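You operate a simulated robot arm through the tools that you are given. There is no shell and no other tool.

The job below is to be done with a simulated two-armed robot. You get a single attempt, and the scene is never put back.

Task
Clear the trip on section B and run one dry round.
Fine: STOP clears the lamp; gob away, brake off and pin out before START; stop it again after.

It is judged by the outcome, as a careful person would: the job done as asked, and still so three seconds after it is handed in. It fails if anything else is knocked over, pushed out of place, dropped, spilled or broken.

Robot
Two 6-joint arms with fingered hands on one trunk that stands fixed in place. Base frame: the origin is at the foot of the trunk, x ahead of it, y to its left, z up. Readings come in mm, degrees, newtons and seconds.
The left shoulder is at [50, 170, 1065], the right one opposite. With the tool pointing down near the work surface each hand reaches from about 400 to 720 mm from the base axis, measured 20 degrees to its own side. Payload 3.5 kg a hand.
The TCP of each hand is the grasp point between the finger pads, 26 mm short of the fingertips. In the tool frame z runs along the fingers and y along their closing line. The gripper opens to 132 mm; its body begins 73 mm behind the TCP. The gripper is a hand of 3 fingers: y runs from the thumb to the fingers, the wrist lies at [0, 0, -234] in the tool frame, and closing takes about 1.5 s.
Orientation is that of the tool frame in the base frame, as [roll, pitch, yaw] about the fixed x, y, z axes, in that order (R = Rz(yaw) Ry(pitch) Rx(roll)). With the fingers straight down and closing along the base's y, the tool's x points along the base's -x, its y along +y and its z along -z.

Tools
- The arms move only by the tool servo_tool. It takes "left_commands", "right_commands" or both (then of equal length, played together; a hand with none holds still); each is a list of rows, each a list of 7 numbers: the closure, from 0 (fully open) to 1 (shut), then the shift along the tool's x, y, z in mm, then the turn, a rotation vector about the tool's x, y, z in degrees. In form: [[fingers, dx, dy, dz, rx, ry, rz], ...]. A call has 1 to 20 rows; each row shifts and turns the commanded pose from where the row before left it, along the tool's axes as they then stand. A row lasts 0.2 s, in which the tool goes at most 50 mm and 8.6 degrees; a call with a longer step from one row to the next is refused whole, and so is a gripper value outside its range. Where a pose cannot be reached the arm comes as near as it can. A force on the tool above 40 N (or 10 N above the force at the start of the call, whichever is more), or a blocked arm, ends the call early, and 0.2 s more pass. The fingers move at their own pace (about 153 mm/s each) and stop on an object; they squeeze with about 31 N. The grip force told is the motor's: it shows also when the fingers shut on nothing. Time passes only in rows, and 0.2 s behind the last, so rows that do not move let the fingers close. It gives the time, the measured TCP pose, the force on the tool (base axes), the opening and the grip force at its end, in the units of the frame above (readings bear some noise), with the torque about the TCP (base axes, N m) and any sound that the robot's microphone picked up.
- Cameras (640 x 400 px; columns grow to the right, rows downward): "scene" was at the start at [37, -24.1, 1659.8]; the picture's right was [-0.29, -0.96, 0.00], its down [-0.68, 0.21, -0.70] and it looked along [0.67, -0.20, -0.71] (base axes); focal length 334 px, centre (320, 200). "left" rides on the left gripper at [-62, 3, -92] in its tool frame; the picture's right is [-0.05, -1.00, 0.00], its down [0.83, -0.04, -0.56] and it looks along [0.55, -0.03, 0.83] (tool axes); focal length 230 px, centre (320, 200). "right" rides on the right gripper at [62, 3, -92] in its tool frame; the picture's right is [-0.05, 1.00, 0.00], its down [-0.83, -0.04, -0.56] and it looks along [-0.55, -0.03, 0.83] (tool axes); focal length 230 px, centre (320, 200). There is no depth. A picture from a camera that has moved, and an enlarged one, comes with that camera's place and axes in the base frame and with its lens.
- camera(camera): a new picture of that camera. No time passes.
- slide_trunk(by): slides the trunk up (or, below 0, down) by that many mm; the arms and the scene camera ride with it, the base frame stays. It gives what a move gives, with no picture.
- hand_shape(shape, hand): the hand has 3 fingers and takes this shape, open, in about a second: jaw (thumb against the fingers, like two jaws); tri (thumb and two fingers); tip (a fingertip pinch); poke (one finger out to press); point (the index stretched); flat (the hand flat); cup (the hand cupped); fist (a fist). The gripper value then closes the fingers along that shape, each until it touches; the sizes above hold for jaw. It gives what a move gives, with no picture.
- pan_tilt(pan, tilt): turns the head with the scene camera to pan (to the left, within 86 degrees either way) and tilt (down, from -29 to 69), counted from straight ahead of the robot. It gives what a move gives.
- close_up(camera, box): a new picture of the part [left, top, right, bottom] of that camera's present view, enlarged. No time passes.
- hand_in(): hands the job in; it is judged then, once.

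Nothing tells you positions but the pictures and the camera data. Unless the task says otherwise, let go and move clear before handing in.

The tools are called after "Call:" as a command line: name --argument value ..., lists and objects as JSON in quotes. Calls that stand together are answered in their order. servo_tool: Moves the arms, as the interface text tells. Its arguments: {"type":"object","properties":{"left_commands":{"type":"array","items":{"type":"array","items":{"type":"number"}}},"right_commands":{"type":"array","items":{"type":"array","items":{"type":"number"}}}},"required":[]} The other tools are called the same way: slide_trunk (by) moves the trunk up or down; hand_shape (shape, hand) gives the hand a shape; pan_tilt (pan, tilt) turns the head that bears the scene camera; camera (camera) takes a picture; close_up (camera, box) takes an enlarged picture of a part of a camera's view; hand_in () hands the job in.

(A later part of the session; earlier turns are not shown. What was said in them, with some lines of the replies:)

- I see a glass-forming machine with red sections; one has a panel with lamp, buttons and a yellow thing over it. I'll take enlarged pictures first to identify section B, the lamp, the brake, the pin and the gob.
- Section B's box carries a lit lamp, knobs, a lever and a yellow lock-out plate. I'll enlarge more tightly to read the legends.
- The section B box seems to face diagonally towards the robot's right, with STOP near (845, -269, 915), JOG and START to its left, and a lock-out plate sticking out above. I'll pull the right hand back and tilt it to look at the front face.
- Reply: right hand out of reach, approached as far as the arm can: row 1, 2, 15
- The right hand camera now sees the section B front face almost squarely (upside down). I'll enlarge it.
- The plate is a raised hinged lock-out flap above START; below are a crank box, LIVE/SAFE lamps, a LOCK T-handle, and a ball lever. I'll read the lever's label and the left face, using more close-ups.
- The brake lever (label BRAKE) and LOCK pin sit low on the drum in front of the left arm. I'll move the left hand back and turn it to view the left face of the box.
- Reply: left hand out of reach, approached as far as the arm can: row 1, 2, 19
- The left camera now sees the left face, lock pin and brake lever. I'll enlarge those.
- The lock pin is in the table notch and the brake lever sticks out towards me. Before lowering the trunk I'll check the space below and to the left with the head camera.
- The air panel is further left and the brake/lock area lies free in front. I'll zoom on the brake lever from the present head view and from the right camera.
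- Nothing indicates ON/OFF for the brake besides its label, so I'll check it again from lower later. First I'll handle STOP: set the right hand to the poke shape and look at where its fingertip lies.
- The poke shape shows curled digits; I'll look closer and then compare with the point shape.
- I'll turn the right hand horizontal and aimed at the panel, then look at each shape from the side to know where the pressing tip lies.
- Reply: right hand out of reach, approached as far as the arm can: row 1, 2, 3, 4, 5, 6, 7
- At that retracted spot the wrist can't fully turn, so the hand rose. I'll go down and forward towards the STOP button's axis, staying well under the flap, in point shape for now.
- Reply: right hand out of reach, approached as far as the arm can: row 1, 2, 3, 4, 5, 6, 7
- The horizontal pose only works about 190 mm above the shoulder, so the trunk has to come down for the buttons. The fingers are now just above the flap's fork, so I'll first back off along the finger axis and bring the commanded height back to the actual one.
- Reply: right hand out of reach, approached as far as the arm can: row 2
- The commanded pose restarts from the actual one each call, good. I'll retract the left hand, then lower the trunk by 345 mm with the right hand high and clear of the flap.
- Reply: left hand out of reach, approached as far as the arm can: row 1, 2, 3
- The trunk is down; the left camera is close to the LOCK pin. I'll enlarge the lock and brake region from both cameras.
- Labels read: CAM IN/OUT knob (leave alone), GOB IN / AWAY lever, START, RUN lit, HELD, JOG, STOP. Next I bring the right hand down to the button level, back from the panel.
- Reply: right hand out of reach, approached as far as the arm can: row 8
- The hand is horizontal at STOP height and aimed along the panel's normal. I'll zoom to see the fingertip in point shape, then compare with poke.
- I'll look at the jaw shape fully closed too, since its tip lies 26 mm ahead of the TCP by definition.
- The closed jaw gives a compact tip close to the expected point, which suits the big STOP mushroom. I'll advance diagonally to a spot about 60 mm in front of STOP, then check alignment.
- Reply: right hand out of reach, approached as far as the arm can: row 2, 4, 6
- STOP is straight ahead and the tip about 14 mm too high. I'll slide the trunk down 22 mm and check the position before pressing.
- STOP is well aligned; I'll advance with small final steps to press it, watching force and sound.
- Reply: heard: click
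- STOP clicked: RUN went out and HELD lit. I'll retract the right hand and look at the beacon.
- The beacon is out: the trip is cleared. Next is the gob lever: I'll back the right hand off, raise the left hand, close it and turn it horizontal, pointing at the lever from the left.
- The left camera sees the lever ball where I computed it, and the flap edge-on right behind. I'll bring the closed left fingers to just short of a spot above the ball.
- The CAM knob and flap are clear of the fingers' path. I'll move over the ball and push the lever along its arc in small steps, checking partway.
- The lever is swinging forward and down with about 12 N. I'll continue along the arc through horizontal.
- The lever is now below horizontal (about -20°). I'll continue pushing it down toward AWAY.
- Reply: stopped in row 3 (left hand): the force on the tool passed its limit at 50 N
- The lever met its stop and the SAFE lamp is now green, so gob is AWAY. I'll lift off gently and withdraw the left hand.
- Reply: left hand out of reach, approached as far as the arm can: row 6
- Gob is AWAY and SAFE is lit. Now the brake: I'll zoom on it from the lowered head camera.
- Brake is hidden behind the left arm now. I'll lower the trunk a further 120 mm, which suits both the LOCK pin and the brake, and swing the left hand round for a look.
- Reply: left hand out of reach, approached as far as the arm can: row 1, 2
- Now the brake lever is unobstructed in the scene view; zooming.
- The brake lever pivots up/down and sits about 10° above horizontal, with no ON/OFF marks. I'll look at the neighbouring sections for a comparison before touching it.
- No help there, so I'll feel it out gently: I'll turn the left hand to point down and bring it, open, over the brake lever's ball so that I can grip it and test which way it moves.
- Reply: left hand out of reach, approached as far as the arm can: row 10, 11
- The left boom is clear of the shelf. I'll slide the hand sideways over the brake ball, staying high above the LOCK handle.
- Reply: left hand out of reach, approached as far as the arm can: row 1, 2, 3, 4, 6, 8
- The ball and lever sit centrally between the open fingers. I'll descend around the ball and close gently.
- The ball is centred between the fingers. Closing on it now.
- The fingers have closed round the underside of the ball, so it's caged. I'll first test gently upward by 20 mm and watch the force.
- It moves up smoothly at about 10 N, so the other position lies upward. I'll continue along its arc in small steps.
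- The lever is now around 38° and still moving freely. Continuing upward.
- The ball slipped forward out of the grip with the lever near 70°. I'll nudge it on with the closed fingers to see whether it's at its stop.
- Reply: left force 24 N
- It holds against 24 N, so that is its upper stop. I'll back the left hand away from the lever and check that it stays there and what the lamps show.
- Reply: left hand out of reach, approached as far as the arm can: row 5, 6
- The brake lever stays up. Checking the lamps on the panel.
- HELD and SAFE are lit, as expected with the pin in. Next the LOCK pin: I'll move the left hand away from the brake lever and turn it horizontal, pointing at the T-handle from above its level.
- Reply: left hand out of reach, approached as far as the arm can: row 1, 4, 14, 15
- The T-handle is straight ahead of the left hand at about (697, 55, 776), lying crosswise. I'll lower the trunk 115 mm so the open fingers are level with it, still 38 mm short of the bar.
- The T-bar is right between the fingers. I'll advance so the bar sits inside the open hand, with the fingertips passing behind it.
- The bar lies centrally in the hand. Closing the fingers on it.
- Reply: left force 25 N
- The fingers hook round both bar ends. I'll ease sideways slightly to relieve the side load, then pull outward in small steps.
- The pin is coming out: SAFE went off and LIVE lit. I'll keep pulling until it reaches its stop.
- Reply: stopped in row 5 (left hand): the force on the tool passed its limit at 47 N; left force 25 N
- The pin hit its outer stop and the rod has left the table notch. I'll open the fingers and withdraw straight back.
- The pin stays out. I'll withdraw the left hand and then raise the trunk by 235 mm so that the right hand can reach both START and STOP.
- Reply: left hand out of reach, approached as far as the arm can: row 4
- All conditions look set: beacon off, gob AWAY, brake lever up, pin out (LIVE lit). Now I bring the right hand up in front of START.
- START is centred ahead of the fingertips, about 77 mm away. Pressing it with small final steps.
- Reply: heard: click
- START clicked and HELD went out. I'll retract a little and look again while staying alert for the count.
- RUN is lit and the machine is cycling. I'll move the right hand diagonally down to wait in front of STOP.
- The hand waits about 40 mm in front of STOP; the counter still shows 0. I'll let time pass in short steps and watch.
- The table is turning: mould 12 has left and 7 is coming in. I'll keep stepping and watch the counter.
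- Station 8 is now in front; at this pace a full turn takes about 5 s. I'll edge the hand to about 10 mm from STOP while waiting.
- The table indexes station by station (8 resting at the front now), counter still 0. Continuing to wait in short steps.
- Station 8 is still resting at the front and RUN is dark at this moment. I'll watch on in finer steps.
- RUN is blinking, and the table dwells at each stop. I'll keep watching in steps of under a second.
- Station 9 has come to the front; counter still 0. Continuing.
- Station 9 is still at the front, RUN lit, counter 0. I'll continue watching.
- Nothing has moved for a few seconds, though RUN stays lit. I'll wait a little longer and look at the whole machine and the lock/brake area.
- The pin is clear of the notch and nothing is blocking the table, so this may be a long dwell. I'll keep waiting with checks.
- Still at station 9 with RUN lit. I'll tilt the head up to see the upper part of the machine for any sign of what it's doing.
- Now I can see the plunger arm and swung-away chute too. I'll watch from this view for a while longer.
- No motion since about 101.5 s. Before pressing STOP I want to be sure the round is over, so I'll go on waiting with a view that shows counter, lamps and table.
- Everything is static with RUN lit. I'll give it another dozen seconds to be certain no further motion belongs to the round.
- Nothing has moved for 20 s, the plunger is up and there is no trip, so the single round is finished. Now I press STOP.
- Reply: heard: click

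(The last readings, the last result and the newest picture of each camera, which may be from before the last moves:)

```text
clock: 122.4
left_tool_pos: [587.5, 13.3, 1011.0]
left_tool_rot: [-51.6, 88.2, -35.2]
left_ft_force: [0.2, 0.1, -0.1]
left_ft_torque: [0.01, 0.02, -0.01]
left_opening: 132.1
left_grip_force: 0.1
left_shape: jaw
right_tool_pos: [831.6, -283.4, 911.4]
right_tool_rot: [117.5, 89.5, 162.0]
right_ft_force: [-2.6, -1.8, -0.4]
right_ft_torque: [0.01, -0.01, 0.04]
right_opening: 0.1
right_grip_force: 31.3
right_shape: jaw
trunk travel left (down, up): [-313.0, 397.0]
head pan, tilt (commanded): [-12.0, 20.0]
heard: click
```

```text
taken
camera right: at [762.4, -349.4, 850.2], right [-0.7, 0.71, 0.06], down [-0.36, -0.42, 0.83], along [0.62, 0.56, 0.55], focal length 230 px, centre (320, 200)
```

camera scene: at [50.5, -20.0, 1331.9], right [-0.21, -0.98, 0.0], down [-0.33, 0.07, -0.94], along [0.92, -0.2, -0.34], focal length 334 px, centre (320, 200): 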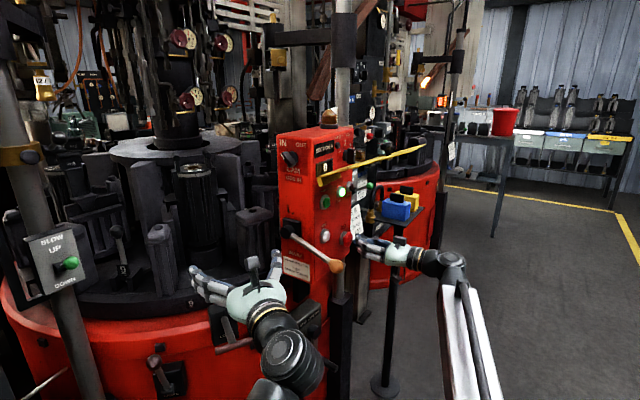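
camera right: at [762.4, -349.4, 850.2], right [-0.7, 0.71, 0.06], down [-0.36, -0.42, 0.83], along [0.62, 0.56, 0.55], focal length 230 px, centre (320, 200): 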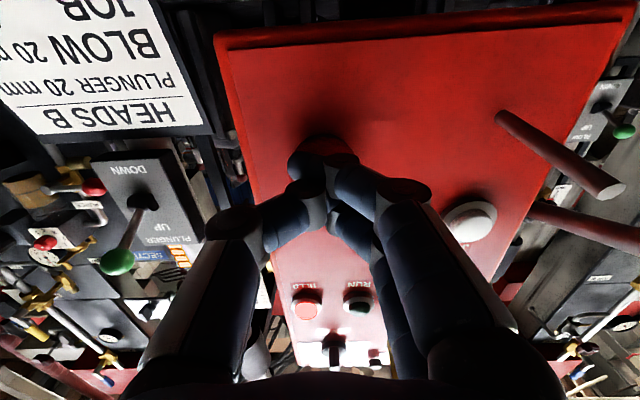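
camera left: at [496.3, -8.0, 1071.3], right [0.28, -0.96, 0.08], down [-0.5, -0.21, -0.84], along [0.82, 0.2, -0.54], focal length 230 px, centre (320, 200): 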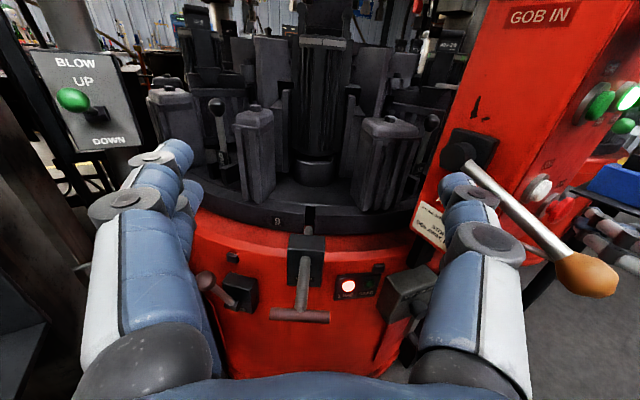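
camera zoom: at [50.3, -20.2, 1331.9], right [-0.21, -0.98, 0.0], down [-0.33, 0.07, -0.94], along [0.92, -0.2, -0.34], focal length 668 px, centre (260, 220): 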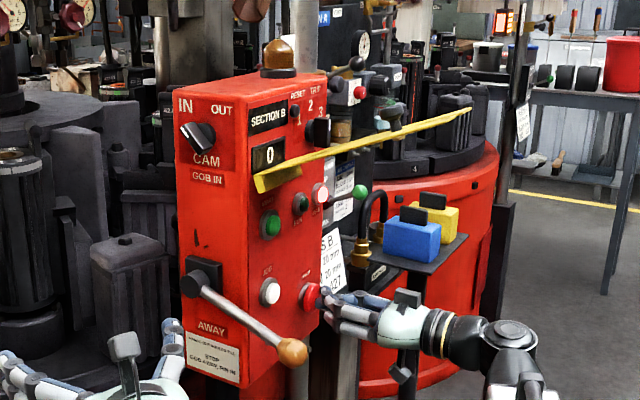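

STOP clicked: RUN is out, HELD lit, beacon dark. I'll withdraw the right hand clear and check the final state.

Call:
servo_tool --right_commands '[[1, 0, 0, -10, 0, 0, 0], [1, 0, 0, -30, 0, 0, 0], [1, 0, 0, -35, 0, 0, 0], [1, 0, 0, -35, 0, 0, 0], [1, 0, 0, -35, 0, 0, 0], [1, 0, 0, -35, 0, 0, 0], [1, 0, 0, 0, 0, 0, 0], [1, 0, 0, 0, 0, 0, 0]]'

Call:
camera --camera "scene"

Call:
close_up --camera "scene" --box '[250, 90, 450, 290]'

Call:
camera --camera "left"

```text
clock: 124.2
left_tool_pos: [586.6, 13.9, 1012.2]
left_tool_rot: [-52.0, 88.1, -35.5]
left_ft_force: [-0.6, 0.2, 0.7]
left_ft_torque: [-0.01, -0.02, 0.01]
left_opening: 132.0
left_grip_force: 0.1
left_shape: jaw
right_tool_pos: [703.3, -413.8, 911.3]
right_tool_rot: [117.7, 89.3, 162.3]
right_ft_force: [-0.2, -0.6, -0.3]
right_ft_torque: [-0.02, 0.03, 0.0]
right_opening: 0.1
right_grip_force: 30.7
right_shape: jaw
trunk travel left (down, up): [-313.0, 397.0]
head pan, tilt (commanded): [-12.0, 20.0]
```

```text
taken
camera scene: at [50.5, -20.0, 1331.9], right [-0.21, -0.98, 0.0], down [-0.33, 0.07, -0.94], along [0.92, -0.2, -0.34], focal length 334 px, centre (320, 200)
```

scene: 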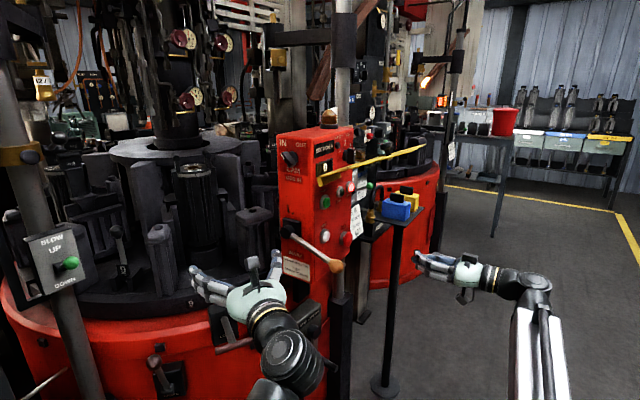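

```text
2.00 times, centred on (350, 190) of scene
camera zoom: at [50.5, -20.0, 1331.9], right [-0.21, -0.98, 0.0], down [-0.33, 0.07, -0.94], along [0.92, -0.2, -0.34], focal length 668 px, centre (260, 220)
```

zoom: 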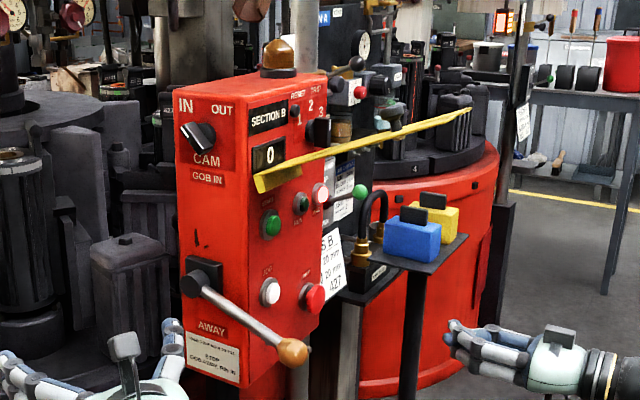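

```text
taken
camera left: at [496.3, -8.1, 1071.3], right [0.28, -0.96, 0.08], down [-0.5, -0.21, -0.84], along [0.82, 0.2, -0.54], focal length 230 px, centre (320, 200)
```

left: 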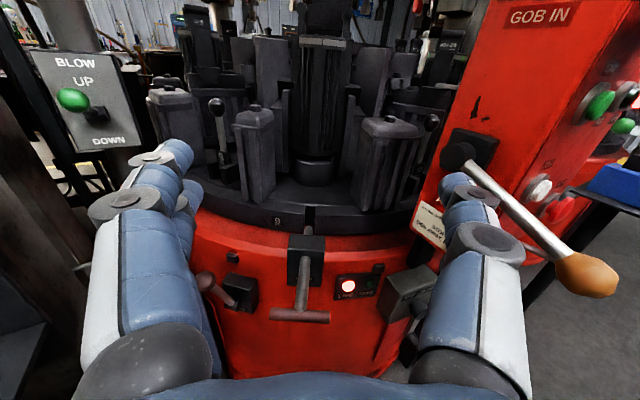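

Trip lamp out, RUN off with HELD lit, table at rest, gob AWAY, brake lever up, pin out; flap, knobs and padlocks are untouched, and both hands are clear. The machine stopped by itself after its sequence (RUN blinked during it, then stayed steady) and has been stopped again with STOP, so I hand the job in.

Call:
hand_in

```text
The job is handed in.
```

I cleared the trip on section B, ran it once with the gob away, and stopped it again. I can't confirm that the run was a full round.

- **Trip:** STOP put out the lamp.
- **Before START:** I set the gob lever to AWAY, raised the brake lever to its upper stop, and pulled the LOCK pin fully out. The brake lever is marked only BRAKE. I took up to be off because it started low and START didn't trip again.
- **Run:** RUN blinked for about 8 seconds. The plunger made at least one stroke, and the table moved from station 12 through 7 and 8 to 9. RUN then stayed lit, and the table did not move again for about 20 seconds.
- **Doubt:** The table looks to have six stations (7 to 12), so 12 to 9 is three steps, or half a turn. I took the change from blinking to steady as the end of the round. The counter stayed at 0, which may only mean no ware was made.
- **Stopped:** STOP put RUN out and lit HELD. The trip lamp is still out.

The gob is still away, the brake lever is up, and the pin is out, so the panel shows LIVE. I did not touch the lock-out flap, the CAM and SPEED knobs or the padlocks, and both hands are clear.
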